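You operate a simulated robot arm through the tools that you are given. There is no shell and no other tool. Be economical: measure what you need, move in short steps, check, and stop when the job is done.

Carry out the task below with a simulated robot arm. There is one attempt and no reset: what you move stays moved.

JOB
Open manifold valve one and let the big white band keg come up to 1 bar.
Fine: lock its coupler; at that pressure shut the valve, then free the coupler; the keg vents, manifold valves two to four and the other big kegs' grips stay; nothing spills.

The check looks at the end state, three seconds after you hand in, the way a careful person would. Anything else that was tipped, shoved, dropped, spilled or broken makes it a failure.

ROBOT AND FRAMES
A 6-joint arm with a two-finger parallel gripper on a trunk, on a base that drives. Base frame: it is fixed to the floor where the robot stands at the start and does not move with it; the origin is under the middle of the robot, x ahead of it, y to its left, z up. Readings come in mm, rad, newtons and seconds.
With the tool pointing down near the work surface it reaches from about 320 to 700 mm from the robot's upright axis, wherever it stands. Its first joint turns from -2.897 to 2.897 rad. Places, roughly: big keg with white band [500, -200, 400]; blue coupler grip [1000, -200, 800]; blue valve handle marked four [600, 1200, 1400]; blue valve handle marked one [300, 1200, 800]; blue valve handle marked three [500, 1200, 1200]; blue valve handle marked two [400, 1200, 1000]; gauge of white band keg [700, -200, 800]; green coupler grip [1500, -200, 800]; orange grip of blue band keg [900, -300, 800]; orange grip of green band keg [1300, -300, 800]; orange grip of white band keg [400, -300, 800]; white coupler grip [500, -200, 800]. Payload 4.1 kg.
Tool frame: the origin (TCP) lies between the finger pads and is the grasp point; the fingertips stand 23 mm ahead of it; z points along the fingers, y is the line along which they close. Largest opening 94 mm; finger width 38, thickness 10; the body of the gripper, 54 by 96 mm, starts 39 mm behind the TCP.
Orientation is told as [roll, pitch, yaw] about the base's x, y, z axes, in that order, counted from this pose: with the fingers straight down and closing along the base's y, the tool's x points along the base's -x, its y along +y and its z along -z.

CONTROLS
- The arm moves only by the tool jog_arm. Its argument "rows" is one flat list of numbers, 7 for each row, row after row: the shift along the tool's x, y, z in units of 40 mm (1.0 is 40 mm), then the turn, a rotation vector about the tool's x, y, z in units of 4 degrees (1.0 is 4 degrees), then the opening in per cent of the stroke, from 0 (shut) to 100 (fully open). In form: [dx, dy, dz, wx, wy, wz, fingers, dx, dy, dz, wx, wy, wz, fingers, ...]. A call has 1 to 8 rows; each row shifts and turns the commanded pose from where the row before left it, along the tool's axes as they then stand. A call with a number of a shift or a turn outside -1 to 1 is refused whole. Each row takes 0.2 s and may step no farther than 50 mm and 0.15 rad from the row before; otherwise, or with a gripper value out of range, the whole call is refused. A pose out of reach is approached as far as the arm can. The call stops where the force on the tool passes 90 N (or 10 N more than at its start, if that is more) or the arm is blocked; 0.2 s more then pass. Each finger travels about 45 mm/s and halts on what it meets, pressing with about 28 N; the grip force reading is that of the motor and also rises with nothing between the fingers. The clock runs only during rows and for 0.2 s after the last one: add rows that do not move to give the fingers time. The reply holds the time, the measured pose of the TCP, the force on the tool along the base axes, the opening and the grip force, in the units named above and with some noise, with the torque about the TCP (base axes, N m) and any sound that the robot's microphone picked up, and new pictures: "pictures" is both (left out), scene, wrist or none.
- Cameras (640 x 400 px; columns grow to the right, rows downward): "scene" is now at [-6.6, 114.6, 1451.2]; the picture's right is [-0.70, -0.72, 0.00], its down [-0.58, 0.56, -0.60] and it looks along [0.43, -0.42, -0.80] (base axes); focal length 273 px, centre (320, 200). "wrist" rides on the gripper at [86, 16, -74] in the tool frame; the picture's right is [-0.18, 0.98, 0.00], its down [-0.58, -0.11, -0.81] and it looks along [-0.79, -0.15, 0.59] (tool axes); focal length 243 px, centre (320, 200). There is no depth. A picture from a camera that has moved, and an enlarged one, comes with that camera's place and axes in the base frame and with its lens.
- raise_lower(by): slides the trunk up (or, below 0, down) by that many mm; the arm and the scene camera ride with it, the base frame stays. It gives what a move gives, with no picture.
- drive_base(legs): drives the robot by 1 to 6 legs, each [ahead, turn to the left] in mm and rad, along the robot's own axes; the way and the turn of a leg run together, so that a leg with both is an arc; at most 1500 mm and 3.142 rad a leg. The arm and the cameras ride along, it lands a little off, and it stops where it bumps. It gives what a move gives, and a new picture of the scene camera.
- aim_head(pan, tilt): turns the head with the scene camera to pan (to the left, within 2.705 rad either way) and tilt (down, from -0.506 to 1.204), counted from straight ahead of the robot. It gives what a move gives, and a new picture of the scene camera.
- inspect(camera, box): a new picture of the part [left, top, right, bottom] of that camera's present view, enlarged. The clock stands still meanwhile.
- hand_in(): hands the job in; it is judged then, once.

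Go step by step. Nothing tells you exact positions but the pictures and the camera data: compare them with the known pose of the tool, close in by small moves and look again before you grip or let go. The budget is 120 turns and 260 pictures, counting those below and the enlarged ones. Unless the task says otherwise, let go and move clear before handing in, and close with one line.

The tools are called after ">>>" as a command line: name --argument value ..., lists and objects as JSON in quotes. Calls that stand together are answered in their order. jog_arm: Moves the arm, as the interface text tells. Its arguments: {"type":"object","properties":{"rows":{"type":"array","items":{"type":"number"}},"pictures":{"type":"string","enum":["both","scene","wrist","none"]}},"required":["rows"]} The other tools are called the same way: raise_lower (by) slides the trunk up or down; drive_base (legs) drives the base; aim_head (pan, tilt) turns the head that bears the scene camera; inspect (camera, box) takes an enlarged picture of a part of a camera's view; hand_in () hands the job in.

At the start:

```text
clock: 0.0
ee_pos: [429.9, -22.0, 1048.1]
orientation: [-0.001, 0.0, -0.001]
force: [0.1, 0.0, -0.3]
ft_torque: [-0.02, 0.01, 0.02]
gripper_width: 94.0
finger_force: 0.0
trunk travel left (down, up): [-425.0, 165.0]
robot x, y, heading: [1.2, -0.2, -0.002]
head pan, tilt: [-0.771, 0.93]
```

scene: 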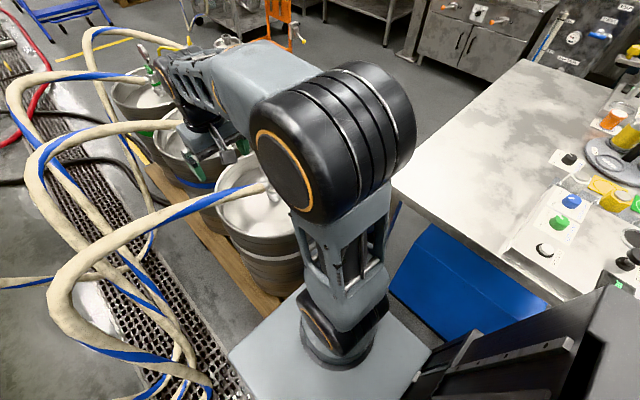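
wrist: 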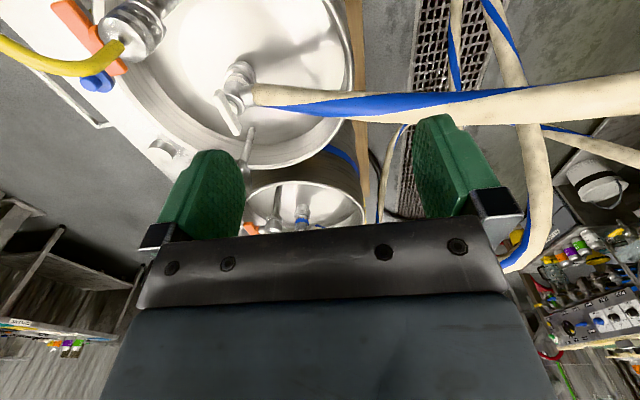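

I see kegs to the right front with hoses and couplers; the manifold should be on the left. I'll look around first.

>>> aim_head --pan 1.3 --tilt 0.4

>>> inspect --camera "wrist" --box '[40, 0, 400, 225]'

>>> inspect --camera "scene" --box '[160, 100, 480, 300]'

```text
clock: 2.0
ee_pos: [429.5, -22.5, 1047.4]
orientation: [0.001, 0.001, -0.001]
force: [0.6, -1.3, 0.2]
ft_torque: [-0.02, 0.03, -0.02]
gripper_width: 94.2
finger_force: 0.1
trunk travel left (down, up): [-425.0, 165.0]
robot x, y, heading: [-0.4, 0.2, 0.001]
head pan, tilt: [1.3, 0.4]
camera scene: at [-34.7, 255.3, 1496.4], right [0.96, -0.27, 0.0], down [-0.1, -0.38, -0.92], along [0.25, 0.89, -0.39], focal length 273 px, centre (320, 200)
```

scene: 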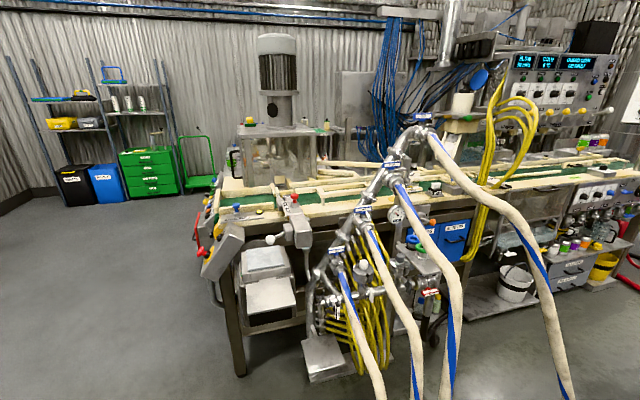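

```text
1.78 times, centred on (220, 112) of wrist
camera zoom: at [342.6, -6.1, 1121.3], right [0.18, 0.98, 0.0], down [0.58, -0.11, 0.81], along [0.79, -0.15, -0.59], focal length 431 px, centre (498, 356)
```

zoom: 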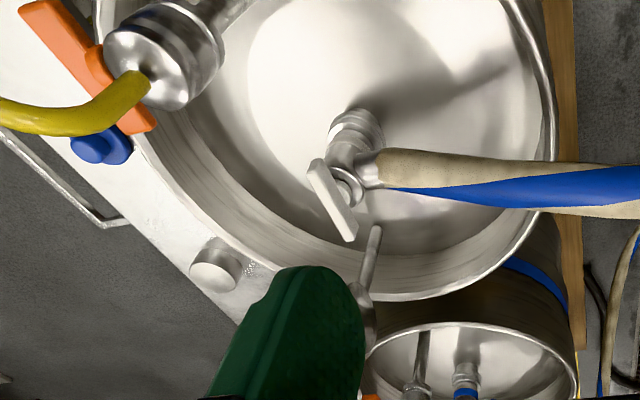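

```text
2.00 times, centred on (320, 200) of scene
camera zoom: at [-34.7, 255.3, 1496.4], right [0.96, -0.27, 0.0], down [-0.1, -0.38, -0.92], along [0.25, 0.89, -0.39], focal length 546 px, centre (320, 200)
```

zoom: 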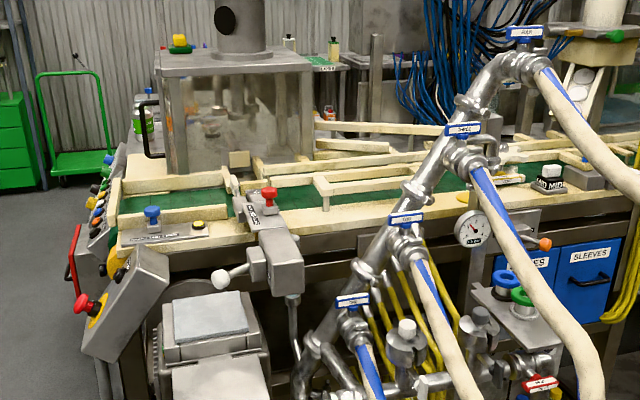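

The manifold is the inclined pipe with four blue handles. I'll zoom in on handle one and the gauge there, and view the kegs.

>>> inspect --camera "scene" --box '[300, 230, 380, 280]'

>>> inspect --camera "scene" --box '[320, 110, 480, 210]'

>>> inspect --camera "wrist" --box '[200, 40, 360, 140]'

>>> aim_head --pan -0.6 --tilt 0.6

```text
8.00 times, centred on (340, 255) of scene
camera zoom: at [-34.7, 255.3, 1496.4], right [0.96, -0.27, 0.0], down [-0.1, -0.38, -0.92], along [0.25, 0.89, -0.39], focal length 2183 px, centre (160, -240)
```

zoom: 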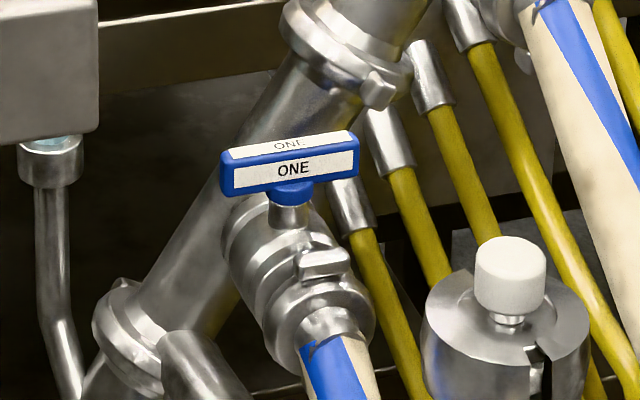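

```text
4.00 times, centred on (400, 160) of scene
camera zoom: at [-34.7, 255.3, 1496.4], right [0.96, -0.27, 0.0], down [-0.1, -0.38, -0.92], along [0.25, 0.89, -0.39], focal length 1092 px, centre (0, 360)
```

zoom: 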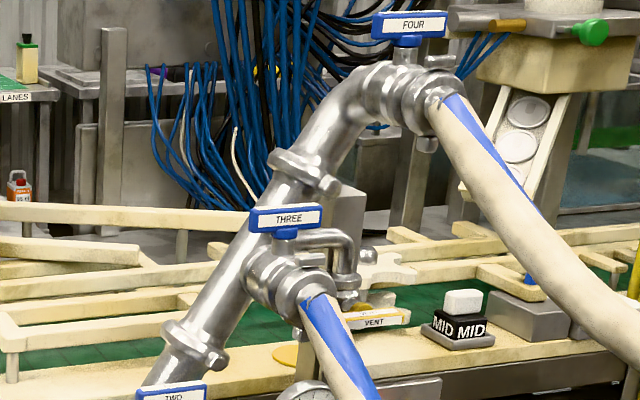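

```text
4.00 times, centred on (280, 90) of wrist
camera zoom: at [342.6, -6.1, 1121.3], right [0.18, 0.98, 0.0], down [0.58, -0.11, 0.81], along [0.79, -0.15, -0.59], focal length 970 px, centre (480, 640)
```

zoom: 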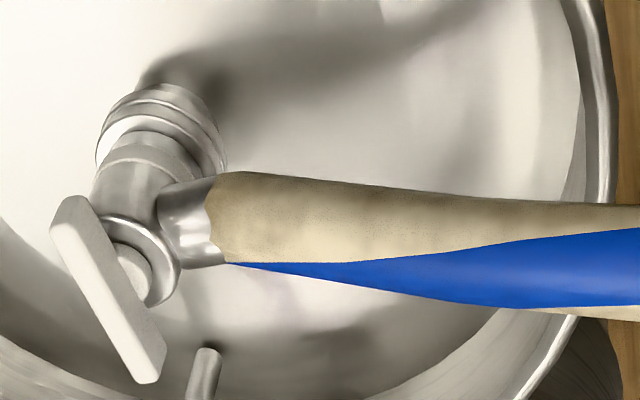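

```text
clock: 3.9
ee_pos: [430.6, -21.9, 1048.0]
orientation: [0.0, 0.0, 0.0]
force: [-0.4, 0.4, 0.4]
ft_torque: [0.01, 0.01, 0.01]
gripper_width: 94.2
finger_force: 0.0
trunk travel left (down, up): [-425.0, 165.0]
robot x, y, heading: [1.6, 0.2, -0.005]
head pan, tilt: [-0.6, 0.6]
camera scene: at [13.4, 116.2, 1478.2], right [-0.56, -0.83, 0.0], down [-0.47, 0.32, -0.83], along [0.68, -0.47, -0.56], focal length 273 px, centre (320, 200)
```

scene: 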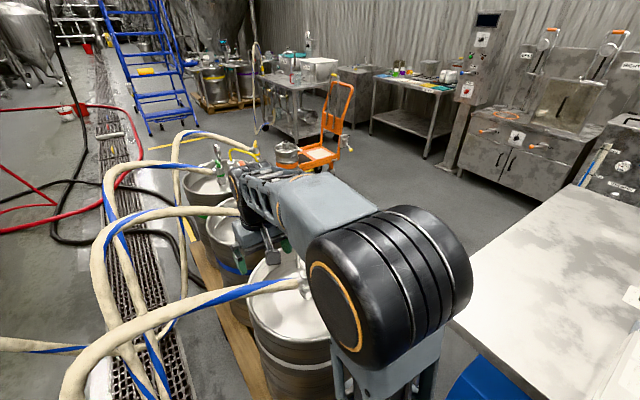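

The arm blocks the view of the white keg, so I move it left and look at the kegs again.

>>> jog_arm --rows '[0, 1, 0, 0, 0, 0, 100, 0, 1, 0, 0, 0, 0, 100, 0, 1, 0, 0, 0, 0, 100, 0, 1, 0, 0, 0, 0, 100, 0, 1, 0, 0, 0, 0, 100, 0, 1, 0, 0, 0, 0, 100, 0, 1, 0, 0, 0, 0, 100, 0, 1, 0, 0, 0, 0, 100]' --pictures "both"

>>> aim_head --pan -0.5 --tilt 0.8

>>> inspect --camera "scene" --box '[160, 100, 480, 300]'

```text
clock: 5.7
ee_pos: [429.5, 300.1, 1042.8]
orientation: [-0.001, 0.0, 0.001]
force: [-0.8, -0.5, 0.7]
ft_torque: [0.0, 0.0, -0.01]
gripper_width: 94.1
finger_force: 0.0
trunk travel left (down, up): [-425.0, 165.0]
robot x, y, heading: [0.2, 2.8, 0.0]
head pan, tilt: [-0.6, 0.6]
camera scene: at [13.4, 116.4, 1478.2], right [-0.56, -0.83, 0.0], down [-0.47, 0.32, -0.83], along [0.68, -0.47, -0.56], focal length 273 px, centre (320, 200)
camera wrist: at [342.3, 316.8, 1116.8], right [0.18, 0.98, 0.0], down [0.58, -0.11, 0.81], along [0.79, -0.15, -0.59], focal length 243 px, centre (320, 200)
```

scene: 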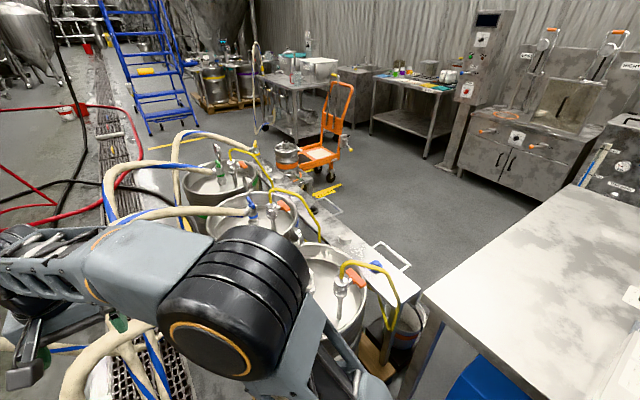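
wrist: 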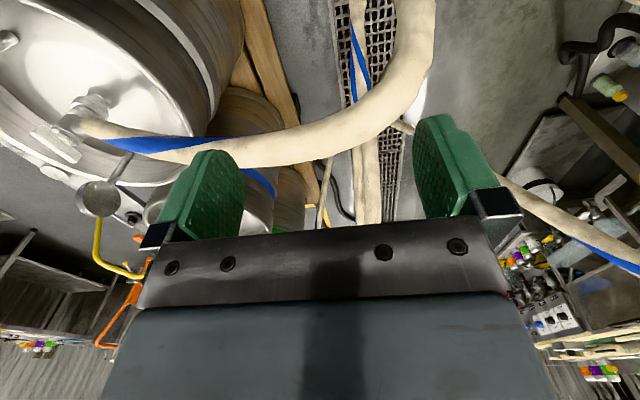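

```text
clock: 6.4
ee_pos: [428.9, 301.1, 1043.1]
orientation: [0.001, -0.001, 0.002]
force: [-0.2, -0.8, -0.2]
ft_torque: [-0.01, -0.04, 0.02]
gripper_width: 94.2
finger_force: 0.1
trunk travel left (down, up): [-425.0, 165.0]
robot x, y, heading: [-1.0, -2.0, 0.002]
head pan, tilt: [-0.499, 0.799]
camera scene: at [11.3, 127.5, 1461.4], right [-0.48, -0.88, 0.0], down [-0.63, 0.34, -0.7], along [0.61, -0.33, -0.72], focal length 273 px, centre (320, 200)
```

scene: 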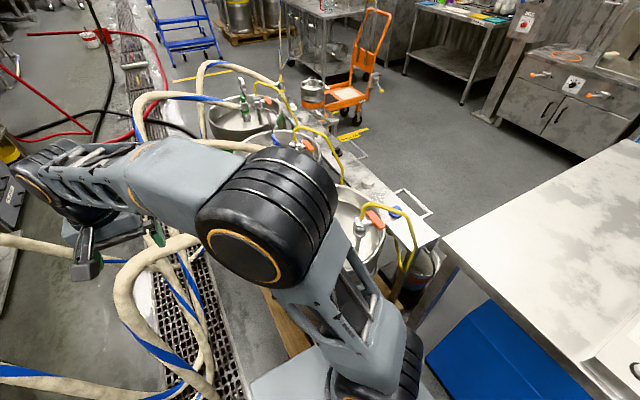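

```text
2.00 times, centred on (320, 200) of scene
camera zoom: at [11.3, 127.5, 1461.4], right [-0.48, -0.88, 0.0], down [-0.63, 0.34, -0.7], along [0.61, -0.33, -0.72], focal length 546 px, centre (320, 200)
```

zoom: 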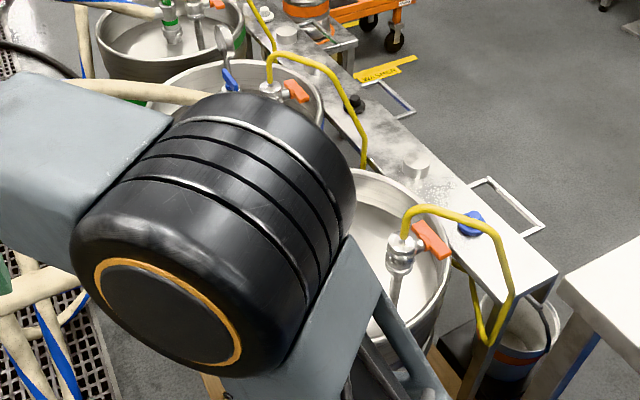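

Orange grips appear to be the keg vents (yellow hoses), which must stay. I zoom on the white keg's gauge and coupler.

>>> inspect --camera "wrist" --box '[20, 80, 180, 280]'

>>> inspect --camera "scene" --box '[320, 170, 440, 290]'

>>> inspect --camera "scene" --box '[200, 60, 340, 160]'

```text
2.00 times, centred on (100, 180) of wrist
camera zoom: at [342.5, 315.8, 1116.9], right [0.18, 0.98, 0.0], down [0.58, -0.11, 0.81], along [0.79, -0.15, -0.59], focal length 485 px, centre (760, 240)
```

zoom: 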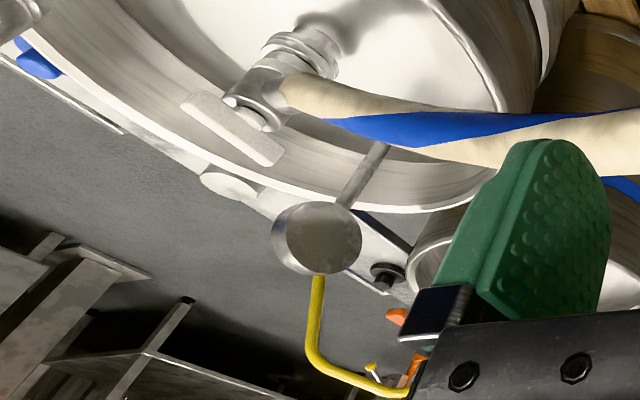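

```text
3.33 times, centred on (380, 230) of scene
camera zoom: at [11.3, 127.5, 1461.4], right [-0.48, -0.88, 0.0], down [-0.63, 0.34, -0.7], along [0.61, -0.33, -0.72], focal length 910 px, centre (120, 100)
```

zoom: 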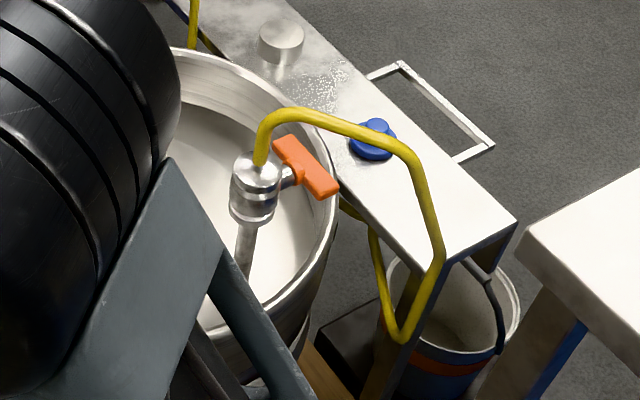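

```text
4.00 times, centred on (270, 110) of scene
camera zoom: at [11.3, 127.5, 1461.4], right [-0.48, -0.88, 0.0], down [-0.63, 0.34, -0.7], along [0.61, -0.33, -0.72], focal length 1092 px, centre (520, 560)
```

zoom: 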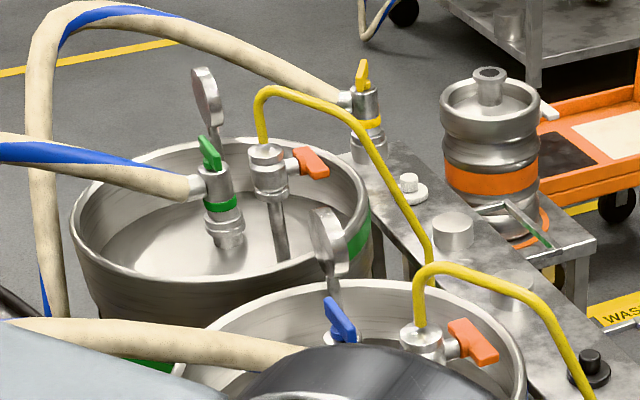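

>>> inspect --camera "wrist" --box '[70, 165, 134, 225]'

>>> inspect --camera "scene" --box '[230, 65, 300, 135]'

```text
6.67 times, centred on (102, 195) of wrist
camera zoom: at [342.5, 315.8, 1116.9], right [0.18, 0.98, 0.0], down [0.58, -0.11, 0.81], along [0.79, -0.15, -0.59], focal length 1618 px, centre (1773, 233)
```

zoom: 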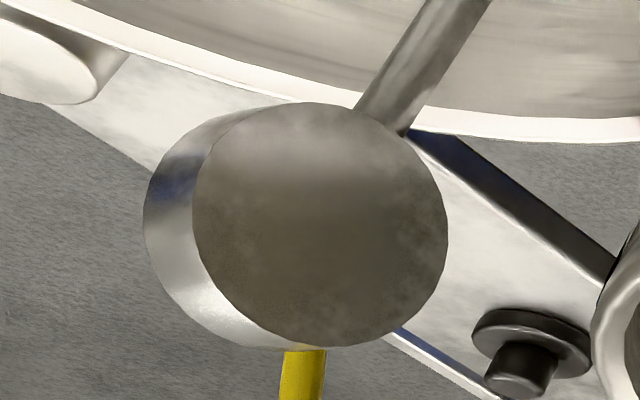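

```text
5.71 times, centred on (265, 100) of scene
camera zoom: at [11.3, 127.5, 1461.4], right [-0.48, -0.88, 0.0], down [-0.63, 0.34, -0.7], along [0.61, -0.33, -0.72], focal length 1559 px, centre (634, 771)
```

zoom: 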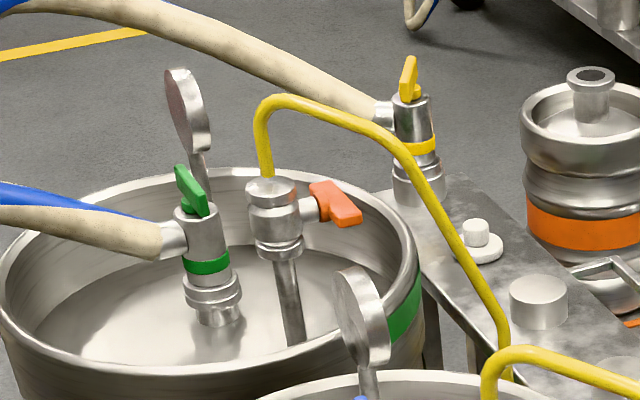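

The gauge faces -y (its back is toward the manifold), so I'll have to read it from the far side with the wrist camera. Raising the trunk and swinging the arm over to look at gauge and coupler.

>>> raise_lower --by 120

>>> jog_arm --rows '[0, -1, 0, 0, 0, 0, 100, 0, -1, 0, 0, 0, 0, 100, 0, -1, 0, 0, 0, 0, 100, 0, -1, 0, 0, 0, 0, 100, 0, -1, 0, 0, 0, 0, 100, 0, -1, 0, 0, 0, 0, 100, 0, -1, 0, 0, 0, 0, 100, 0, -1, 0, 0, 0, 0, 100]' --pictures "none"

>>> jog_arm --rows '[0, -1, 0, 0, 0, -1, 100, 0.07, -0.998, 0, 0, 0, -1, 100, 0.139, -0.99, 0, 0, 0, -1, 100, 0.208, -0.978, 0, 0, 0, -1, 100, 0.276, -0.961, 0, 0, 0, -1, 100, 0.342, -0.94, 0, 0, 0, -1, 100, 0.407, -0.914, 0, 0, 0, -1, 100, 0.469, -0.883, 0, 0, 0, -1, 100]' --pictures "both"

```text
clock: 7.9
ee_pos: [429.3, 299.7, 1161.8]
orientation: [0.0, 0.002, 0.0]
force: [0.4, -0.2, -0.8]
ft_torque: [-0.02, 0.0, -0.02]
gripper_width: 93.8
finger_force: 0.0
trunk travel left (down, up): [-545.0, 45.0]
robot x, y, heading: [0.0, 1.4, 0.001]
head pan, tilt: [-0.499, 0.799]
```

```text
clock: 9.7
ee_pos: [429.5, -19.9, 1165.2]
orientation: [0.001, 0.001, 0.0]
force: [0.4, -0.2, 0.9]
ft_torque: [0.01, -0.01, 0.0]
gripper_width: 94.0
finger_force: 0.0
trunk travel left (down, up): [-545.0, 45.0]
robot x, y, heading: [-0.9, -2.1, -0.002]
head pan, tilt: [-0.499, 0.799]
```

```text
clock: 11.5
ee_pos: [427.7, -339.7, 1166.7]
orientation: [0.0, 0.0, 0.56]
force: [0.4, 0.2, 0.1]
ft_torque: [0.03, -0.02, 0.03]
gripper_width: 93.7
finger_force: 0.0
trunk travel left (down, up): [-545.0, 45.0]
robot x, y, heading: [-1.9, -0.5, 0.001]
head pan, tilt: [-0.499, 0.799]
camera scene: at [11.5, 126.6, 1581.4], right [-0.48, -0.88, 0.0], down [-0.63, 0.34, -0.7], along [0.61, -0.33, -0.72], focal length 273 px, centre (320, 200)
camera wrist: at [344.7, -372.9, 1239.8], right [-0.37, 0.93, 0.0], down [0.55, 0.22, 0.81], along [0.75, 0.3, -0.59], focal length 243 px, centre (320, 200)
```

scene: 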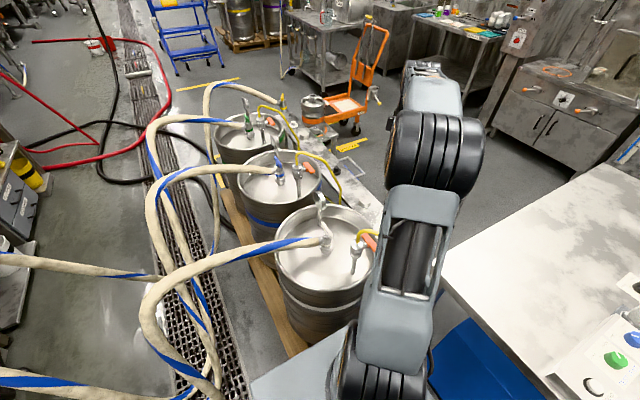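
wrist: 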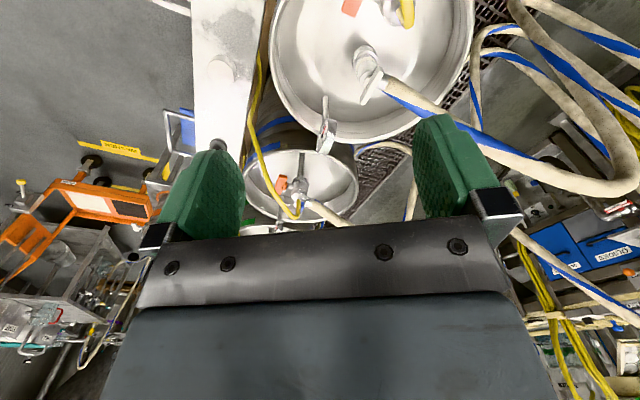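

Now both cameras see the white keg. Zooming in on the coupler and gauge.

>>> inspect --camera "scene" --box '[270, 180, 390, 280]'

>>> inspect --camera "wrist" --box '[295, 30, 415, 160]'

>>> inspect --camera "scene" --box '[210, 95, 330, 205]'

```text
4.00 times, centred on (330, 230) of scene
camera zoom: at [11.5, 126.6, 1581.4], right [-0.48, -0.88, 0.0], down [-0.63, 0.34, -0.7], along [0.61, -0.33, -0.72], focal length 1092 px, centre (280, 80)
```

zoom: 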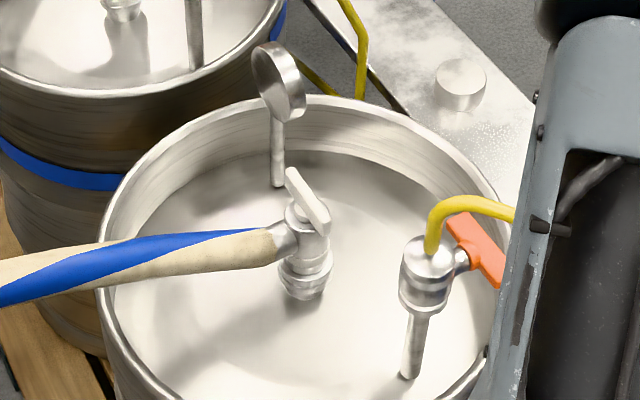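

```text
3.08 times, centred on (355, 95) of wrist
camera zoom: at [344.7, -372.9, 1239.8], right [-0.37, 0.93, 0.0], down [0.55, 0.22, 0.81], along [0.75, 0.3, -0.59], focal length 746 px, centre (212, 523)
```

zoom: 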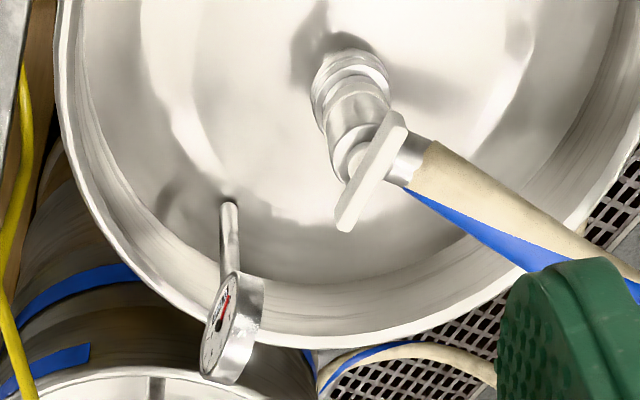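

```text
3.64 times, centred on (270, 150) of scene
camera zoom: at [11.5, 126.6, 1581.4], right [-0.48, -0.88, 0.0], down [-0.63, 0.34, -0.7], along [0.61, -0.33, -0.72], focal length 992 px, centre (502, 382)
```

zoom: 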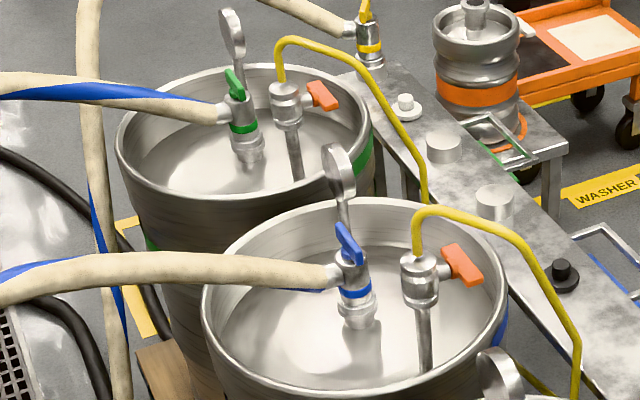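

>>> inspect --camera "wrist" --box '[326, 115, 350, 158]'

>>> inspect --camera "scene" --box '[330, 215, 365, 240]'

```text
9.30 times, centred on (338, 136) of wrist
camera zoom: at [344.7, -372.9, 1239.8], right [-0.37, 0.93, 0.0], down [0.55, 0.22, 0.81], along [0.75, 0.3, -0.59], focal length 2257 px, centre (153, 791)
```

zoom: 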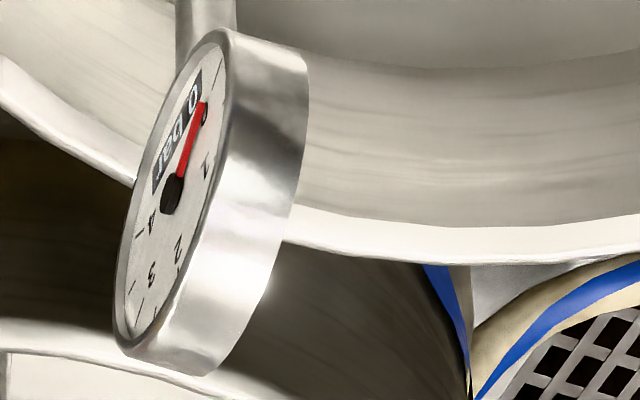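

```text
16.00 times, centred on (348, 228) of scene
camera zoom: at [11.5, 126.6, 1581.4], right [-0.48, -0.88, 0.0], down [-0.63, 0.34, -0.7], along [0.61, -0.33, -0.72], focal length 4366 px, centre (-120, -240)
```

zoom: 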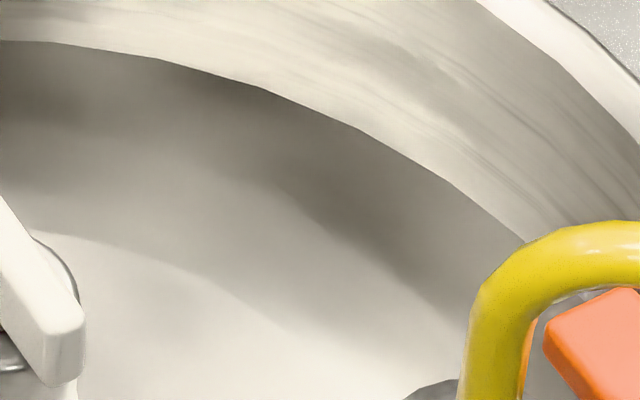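

The gauge runs 0–4 bar and reads 0. Triangulating three views, the white grip bar is centred at about (537,-189,789), horizontal and lying along x; I'll move above it.

>>> jog_arm --rows '[-0.863, 0.3515, 0, 0, 0, 0, 55, -0.863, 0.3515, 0, 0, 0, 0, 55, -0.863, 0.3515, 0, 0, 0, 0, 55, -0.863, 0.3515, 0, 0, 0, 0, 55, -0.863, 0.3515, 0, 0, 0, 0, 55, 0, 0, 0, 0, 0, 1, 55, 0, 0, 0, 0, 0, 1, 55, 0, 0, 0, 0, 0, 1, 55]' --pictures "none"

>>> jog_arm --rows '[0, 0, 0, 0, 0, 1, 55, 0, 0, 0, 0, 0, 1, 55, 0, 0, 0, 0, 0, 1, 55, 0, 0, 0, 0, 0, 1, 55, 0, 0, 1, 0, 0, 0, 55, 0, 0, 1, 0, 0, 0, 55, 0, 0, 1, 0, 0, 0, 55, 0, 0, 1, 0, 0, 0, 55]' --pictures "both"

```text
clock: 13.3
ee_pos: [538.4, -187.2, 1161.9]
orientation: [0.001, 0.0, 0.349]
force: [-0.4, -0.4, 0.6]
ft_torque: [-0.01, -0.02, 0.0]
gripper_width: 51.6
finger_force: 0.0
trunk travel left (down, up): [-545.0, 45.0]
robot x, y, heading: [1.8, -1.8, -0.001]
head pan, tilt: [-0.499, 0.799]
```

```text
clock: 15.1
ee_pos: [542.8, -187.7, 1000.3]
orientation: [0.0, 0.002, 0.072]
force: [-0.8, 0.5, -0.3]
ft_torque: [0.01, 0.01, 0.03]
gripper_width: 51.7
finger_force: 0.1
trunk travel left (down, up): [-545.0, 45.0]
robot x, y, heading: [0.7, 2.1, 0.001]
head pan, tilt: [-0.499, 0.799]
camera scene: at [11.7, 127.2, 1581.4], right [-0.48, -0.88, 0.0], down [-0.63, 0.34, -0.7], along [0.61, -0.33, -0.72], focal length 273 px, centre (320, 200)
camera wrist: at [454.1, -176.9, 1075.2], right [0.12, 0.99, 0.0], down [0.59, -0.07, 0.81], along [0.8, -0.09, -0.59], focal length 243 px, centre (320, 200)
```

scene: 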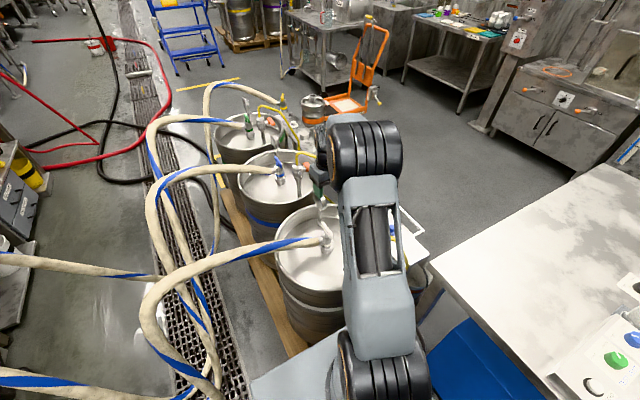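
wrist: 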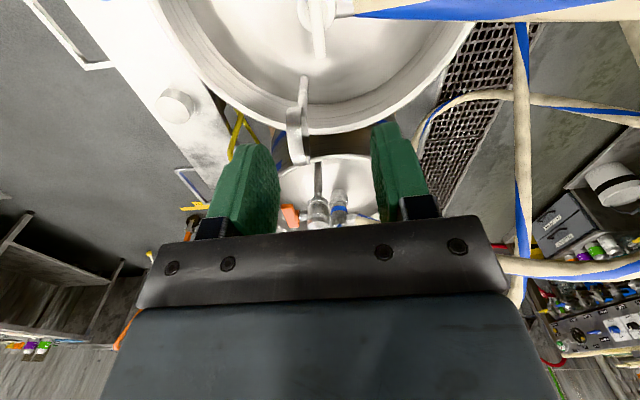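

The bar shows near the top of the wrist view, aligned as predicted. Descending to about z 860 and looking again.

>>> jog_arm --rows '[0.1, 0, 0.85, 0, 0, 0, 55, 0, 0, 0.85, 0, 0, 0, 55, 0, 0, 0.85, 0, 0, 0, 55, 0, 0, 0.85, 0, 0, 0, 55, 0, 0, 0, 0, 0, 0, 55]' --pictures "wrist"

>>> inspect --camera "wrist" --box '[220, 40, 420, 200]'

```text
clock: 16.3
ee_pos: [533.9, -186.0, 864.4]
orientation: [0.001, -0.001, 0.07]
force: [-0.5, 0.3, 0.0]
ft_torque: [-0.01, -0.02, -0.02]
gripper_width: 51.4
finger_force: 0.2
trunk travel left (down, up): [-545.0, 45.0]
robot x, y, heading: [0.5, -3.7, -0.0]
head pan, tilt: [-0.499, 0.799]
camera wrist: at [445.8, -176.4, 939.0], right [0.12, 0.99, 0.0], down [0.59, -0.07, 0.81], along [0.8, -0.09, -0.59], focal length 243 px, centre (320, 200)
```

wrist: 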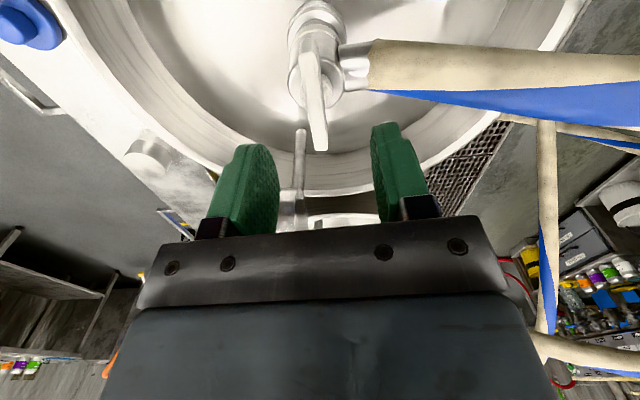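

```text
2.50 times, centred on (320, 120) of wrist
camera zoom: at [445.8, -176.4, 939.0], right [0.12, 0.99, 0.0], down [0.59, -0.07, 0.81], along [0.8, -0.09, -0.59], focal length 606 px, centre (320, 400)
```

zoom: 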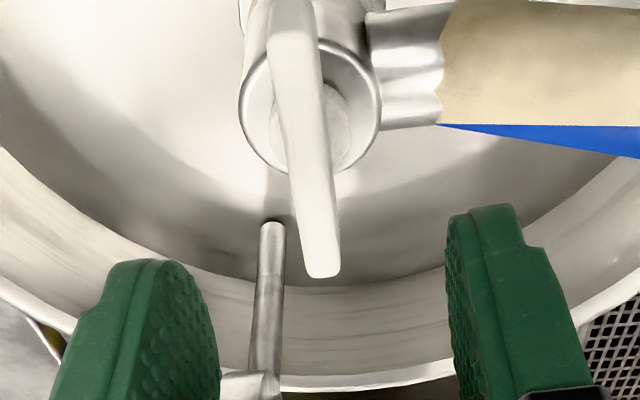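

Bar centre confirmed at (537,-189), about along x. I align yaw, shift a few mm, and descend to z≈799.

>>> jog_arm --rows '[0, 0, 0, 0, 0, 1, 55, -0.08, -0.08, 0.5, 0, 0, 0, 55, 0, 0, 0.5, 0, 0, 0, 55, 0, 0, 0.6, 0, 0, 0, 55, 0, 0, 0, 0, 0, 0, 55]' --pictures "both"

>>> inspect --camera "wrist" --box '[220, 80, 420, 220]'

>>> inspect --camera "scene" --box '[270, 180, 390, 280]'

```text
clock: 17.5
ee_pos: [536.7, -192.1, 802.7]
orientation: [0.0, 0.0, 0.0]
force: [0.2, -0.6, 0.3]
ft_torque: [0.02, 0.01, 0.02]
gripper_width: 51.9
finger_force: 0.1
trunk travel left (down, up): [-545.0, 45.0]
robot x, y, heading: [1.1, -1.0, -0.0]
head pan, tilt: [-0.499, 0.799]
camera scene: at [11.5, 127.3, 1581.4], right [-0.48, -0.88, 0.0], down [-0.63, 0.34, -0.7], along [0.61, -0.33, -0.72], focal length 273 px, centre (320, 200)
camera wrist: at [449.8, -176.7, 877.1], right [0.18, 0.98, 0.0], down [0.58, -0.11, 0.81], along [0.79, -0.15, -0.59], focal length 243 px, centre (320, 200)
```

scene: 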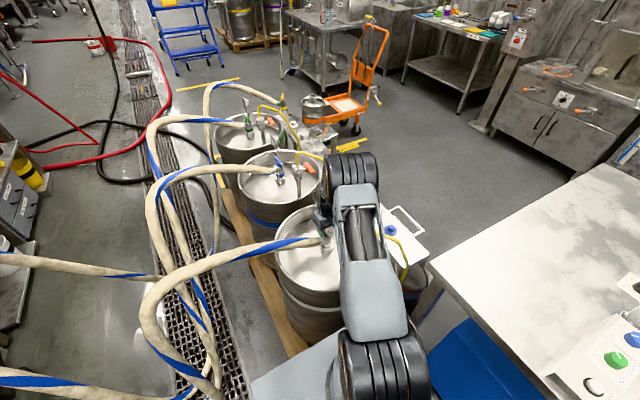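
wrist: 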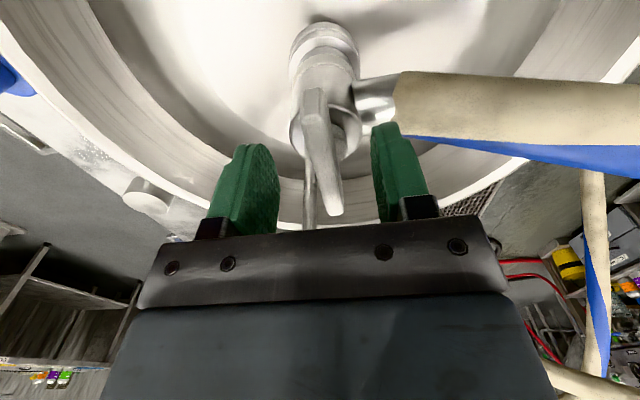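

```text
2.86 times, centred on (320, 150) of wrist
camera zoom: at [449.8, -176.7, 877.1], right [0.18, 0.98, 0.0], down [0.58, -0.11, 0.81], along [0.79, -0.15, -0.59], focal length 693 px, centre (320, 343)
```

zoom: 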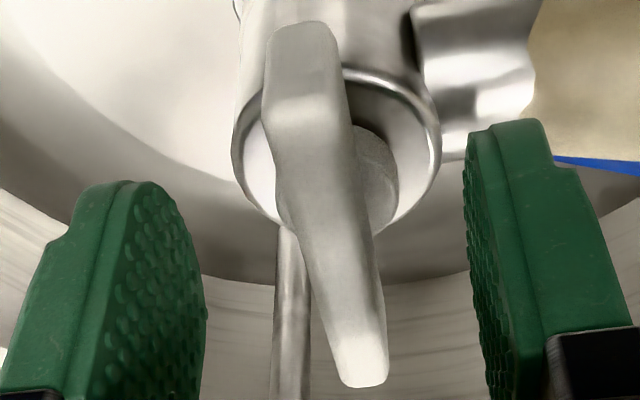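

```text
4.00 times, centred on (330, 230) of scene
camera zoom: at [11.5, 127.3, 1581.4], right [-0.48, -0.88, 0.0], down [-0.63, 0.34, -0.7], along [0.61, -0.33, -0.72], focal length 1092 px, centre (280, 80)
```

zoom: 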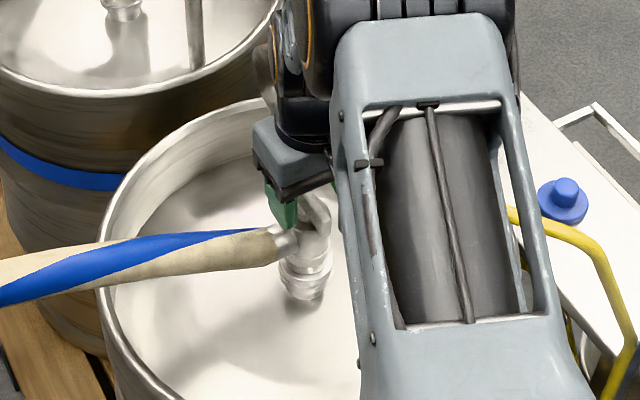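

The bar sits between the fingers; small nudge and close.

>>> jog_arm --rows '[0, 0.06, 0.12, 0, 0, 0, 55, 0, 0, 0, 0, 0, 0, 30, 0, 0, 0, 0, 0, 0, 0, 0, 0, 0, 0, 0, 0, 0, 0, 0, 0, 0, 0, 0, 0, 0, 0, 0, 0, 0, 0, 0]' --pictures "wrist"

```text
clock: 18.9
ee_pos: [537.4, -190.2, 798.6]
orientation: [-0.002, 0.0, 0.002]
force: [0.1, -0.9, -0.8]
ft_torque: [0.0, -0.12, 0.03]
gripper_width: 10.9
finger_force: 27.9
trunk travel left (down, up): [-545.0, 45.0]
robot x, y, heading: [-0.1, 0.0, -0.001]
head pan, tilt: [-0.499, 0.799]
camera wrist: at [450.6, -174.0, 873.1], right [0.18, 0.98, 0.0], down [0.58, -0.11, 0.81], along [0.79, -0.15, -0.59], focal length 243 px, centre (320, 200)
```

wrist: 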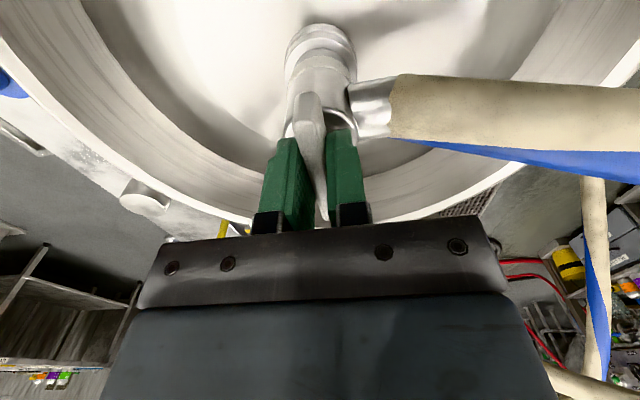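

Gripped cleanly. I try a small turn each way and read the torque.

>>> jog_arm --rows '[0, 0, 0, 0, 0, 1, 0, 0, 0, 0, 0, 0, 1, 0]' --pictures "none"

```text
clock: 19.5
ee_pos: [537.5, -189.9, 799.3]
orientation: [0.0, 0.0, -0.139]
force: [0.6, -0.1, 6.0]
ft_torque: [0.03, 0.26, 0.01]
gripper_width: 10.8
finger_force: 28.1
trunk travel left (down, up): [-545.0, 45.0]
robot x, y, heading: [1.4, -0.6, -0.002]
head pan, tilt: [-0.499, 0.799]
```

>>> jog_arm --rows '[0, 0, 0, 0, 0, -1, 0, 0, 0, 0, 0, 0, -1, 0, 0, 0, 0, 0, 0, -1, 0, 0, 0, 0, 0, 0, -1, 0]' --pictures "wrist"

```text
clock: 20.5
ee_pos: [537.4, -189.6, 798.5]
orientation: [-0.001, -0.001, 0.142]
force: [-0.3, 2.1, 15.5]
ft_torque: [0.01, 0.0, -0.27]
gripper_width: 10.6
finger_force: 28.1
trunk travel left (down, up): [-545.0, 45.0]
robot x, y, heading: [0.2, -0.8, 0.001]
head pan, tilt: [-0.499, 0.799]
camera wrist: at [448.9, -185.7, 872.7], right [0.04, 1.0, 0.0], down [0.59, -0.03, 0.81], along [0.81, -0.04, -0.59], focal length 243 px, centre (320, 200)
```

wrist: 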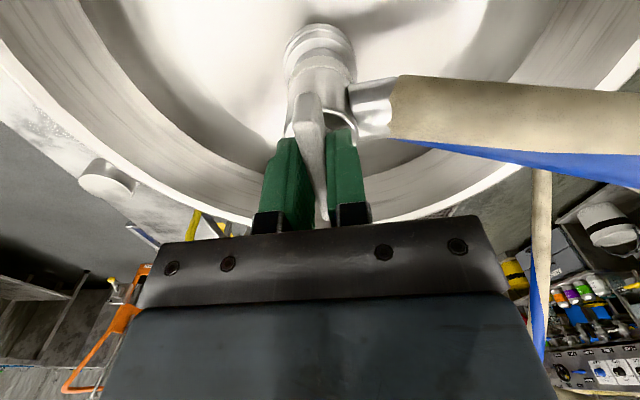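

>>> inspect --camera "wrist" --box '[220, 10, 440, 230]'

>>> inspect --camera "scene" --box '[270, 180, 390, 280]'

```text
1.82 times, centred on (330, 120) of wrist
camera zoom: at [448.9, -185.7, 872.7], right [0.04, 1.0, 0.0], down [0.59, -0.03, 0.81], along [0.81, -0.04, -0.59], focal length 441 px, centre (302, 346)
```

zoom: 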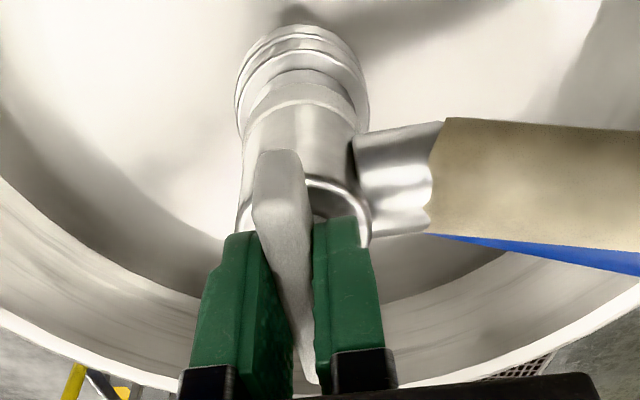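

```text
4.00 times, centred on (330, 230) of scene
camera zoom: at [9.8, 128.1, 1581.4], right [-0.48, -0.88, 0.0], down [-0.63, 0.34, -0.7], along [0.61, -0.33, -0.72], focal length 1092 px, centre (280, 80)
```

zoom: 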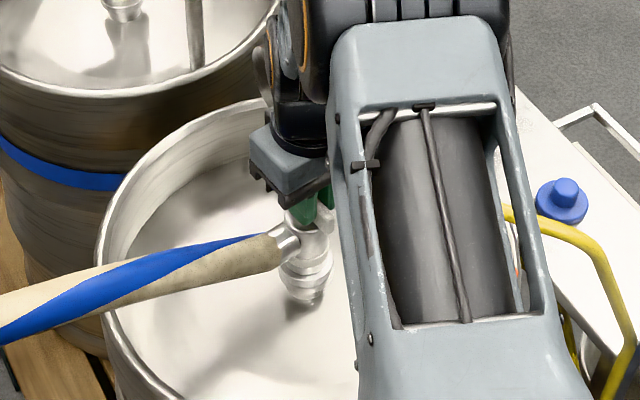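

The whole coupler may be turning with the grip. I check the other direction with pictures.

>>> jog_arm --rows '[0, 0, 0, 0, 0, 1, 0, 0, 0, 0, 0, 0, 1, 0, 0, 0, 0, 0, 0, 1, 0, 0, 0, 0, 0, 0, 1, 0, 0, 0, 0, 0, 0, 1, 0]' --pictures "wrist"

>>> inspect --camera "wrist" --box '[220, 10, 440, 230]'

>>> inspect --camera "scene" --box '[270, 180, 390, 280]'

```text
clock: 21.7
ee_pos: [537.7, -188.2, 798.9]
orientation: [0.001, -0.002, -0.207]
force: [0.2, 8.0, 18.4]
ft_torque: [0.18, -0.17, 0.02]
gripper_width: 10.9
finger_force: 27.8
trunk travel left (down, up): [-545.0, 45.0]
robot x, y, heading: [-5.0, -2.0, -0.005]
head pan, tilt: [-0.499, 0.799]
camera wrist: at [455.7, -155.0, 872.8], right [0.38, 0.92, 0.0], down [0.54, -0.23, 0.81], along [0.75, -0.31, -0.59], focal length 243 px, centre (320, 200)
```

wrist: 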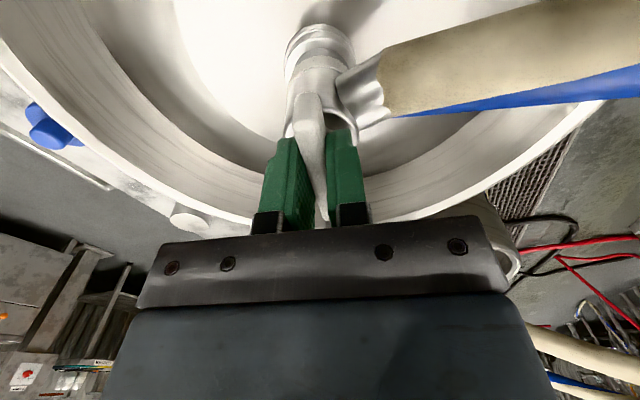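

```text
1.82 times, centred on (330, 120) of wrist
camera zoom: at [455.7, -155.0, 872.8], right [0.38, 0.92, 0.0], down [0.54, -0.23, 0.81], along [0.75, -0.31, -0.59], focal length 441 px, centre (302, 346)
```

zoom: 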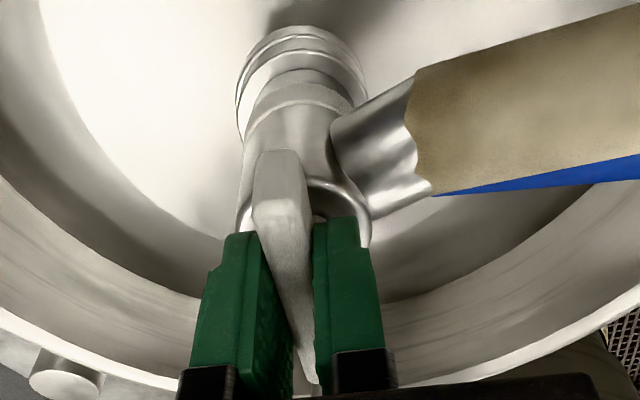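

```text
4.00 times, centred on (330, 230) of scene
camera zoom: at [9.7, 128.8, 1581.3], right [-0.48, -0.88, 0.0], down [-0.63, 0.34, -0.7], along [0.61, -0.33, -0.72], focal length 1092 px, centre (280, 80)
```

zoom: 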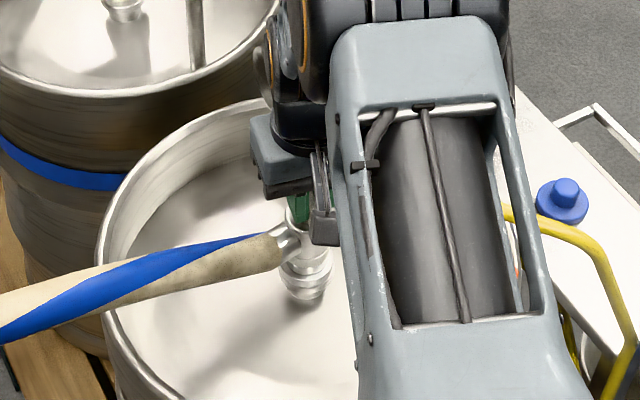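

Clockwise (from above) turns the grip relative to the hose freely; that is the working direction. Continuing clockwise in steps.

>>> jog_arm --rows '[0, 0, 0, 0, 0, 1, 0, 0, 0, 0, 0, 0, 1, 0, 0, 0, 0, 0, 0, 1, 0, 0, 0, 0, 0, 0, 1, 0, 0, 0, 0, 0, 0, 1, 0, 0, 0, 0, 0, 0, 1, 0, 0, 0, 0, 0, 0, 1, 0, 0, 0, 0, 0, 0, 1, 0]' --pictures "both"

```text
clock: 23.5
ee_pos: [537.7, -188.2, 799.3]
orientation: [-0.001, 0.001, -0.769]
force: [5.7, 24.4, 9.9]
ft_torque: [0.65, 0.11, 0.07]
gripper_width: 10.7
finger_force: 27.7
trunk travel left (down, up): [-545.0, 45.0]
robot x, y, heading: [-3.0, 0.6, 0.002]
head pan, tilt: [-0.499, 0.799]
camera scene: at [11.0, 130.6, 1581.1], right [-0.48, -0.88, 0.0], down [-0.63, 0.34, -0.7], along [0.61, -0.33, -0.72], focal length 273 px, centre (320, 200)
camera wrist: at [486.8, -116.1, 872.9], right [0.82, 0.58, 0.0], down [0.34, -0.48, 0.81], along [0.47, -0.66, -0.59], focal length 243 px, centre (320, 200)
```

scene: 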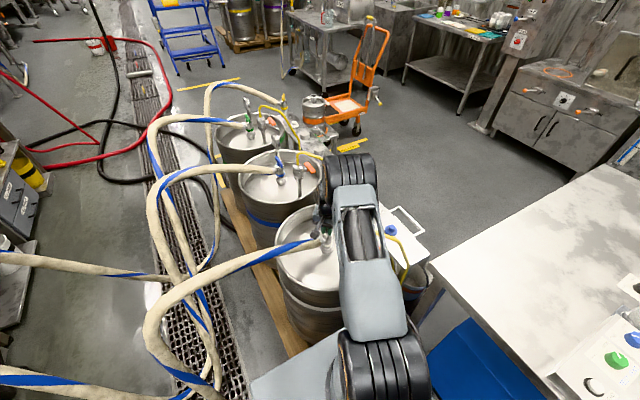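
wrist: 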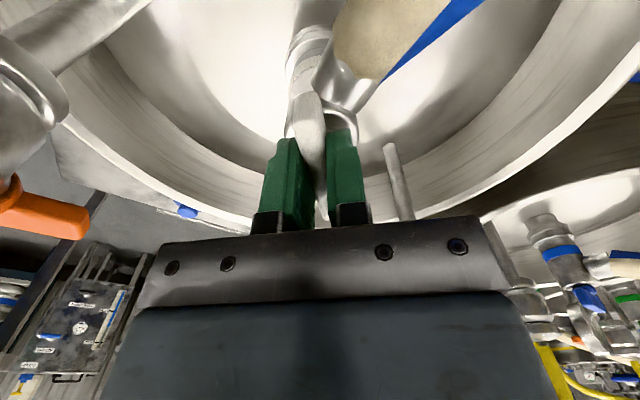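

Turning well; a lateral force has built up at the fingertips, so I shift about 2 mm to relieve it and keep turning.

>>> jog_arm --rows '[0.04, 0.045, -0.02, 0, 0, 0, 0, 0, 0, 0, 0, 0, 1, 0, 0, 0, 0, 0, 0, 1, 0, 0, 0, 0, 0, 0, 1, 0, 0, 0, 0, 0, 0, 1, 0]' --pictures "none"

```text
clock: 24.7
ee_pos: [538.9, -187.2, 799.7]
orientation: [0.001, -0.003, -1.05]
force: [10.7, 10.2, 3.0]
ft_torque: [0.68, 0.12, 0.04]
gripper_width: 11.0
finger_force: 27.9
trunk travel left (down, up): [-545.0, 45.0]
robot x, y, heading: [-0.6, 0.4, 0.0]
head pan, tilt: [-0.499, 0.799]
```

>>> jog_arm --rows '[0.01, 0.035, 0, 0, 0, 1, 0, 0, 0, 0, 0, 0, 1, 0, 0, 0, 0, 0, 0, 1, 0, 0, 0, 0, 0, 0, 1, 0, 0, 0, 0, 0, 0, 1, 0, 0, 0, 0, 0, 0, 1, 0, 0, 0, 0, 0, 0, 1, 0]' --pictures "both"

>>> inspect --camera "wrist" --box '[220, 10, 440, 230]'

```text
clock: 26.3
ee_pos: [539.1, -187.5, 799.7]
orientation: [0.0, 0.001, -1.534]
force: [13.2, -3.9, 2.2]
ft_torque: [0.06, -0.06, 1.15]
gripper_width: 13.8
finger_force: 27.7
trunk travel left (down, up): [-545.0, 45.0]
robot x, y, heading: [0.7, 1.3, -0.001]
head pan, tilt: [-0.499, 0.799]
camera scene: at [12.6, 127.2, 1581.5], right [-0.48, -0.88, 0.0], down [-0.63, 0.34, -0.7], along [0.61, -0.33, -0.72], focal length 273 px, centre (320, 200)
camera wrist: at [552.2, -99.2, 872.9], right [0.99, -0.15, 0.0], down [-0.09, -0.58, 0.81], along [-0.12, -0.8, -0.59], focal length 243 px, centre (320, 200)
```

scene: 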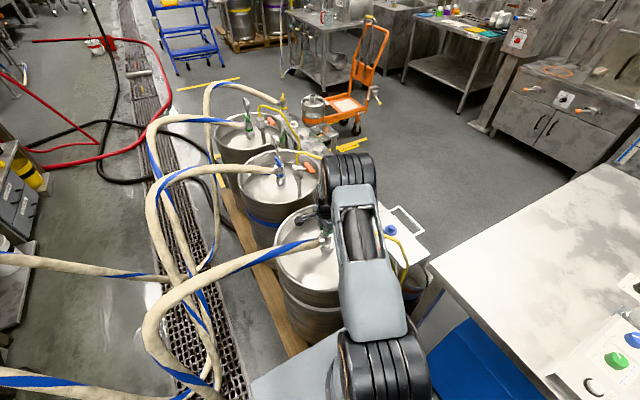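
wrist: 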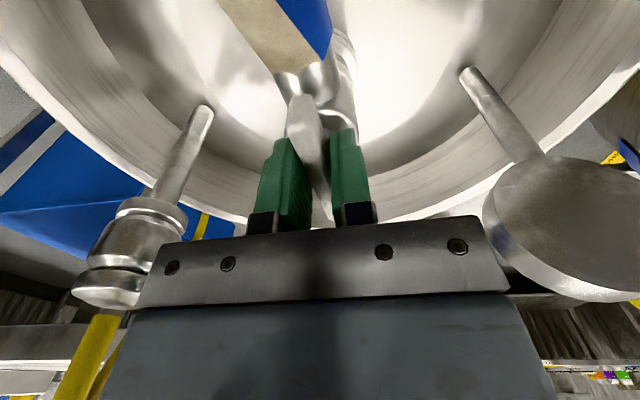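

```text
1.82 times, centred on (330, 120) of wrist
camera zoom: at [552.2, -99.2, 872.9], right [0.99, -0.15, 0.0], down [-0.09, -0.58, 0.81], along [-0.12, -0.8, -0.59], focal length 441 px, centre (302, 346)
```

zoom: 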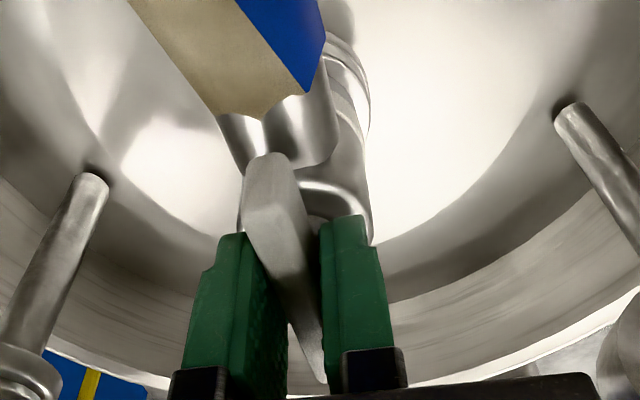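

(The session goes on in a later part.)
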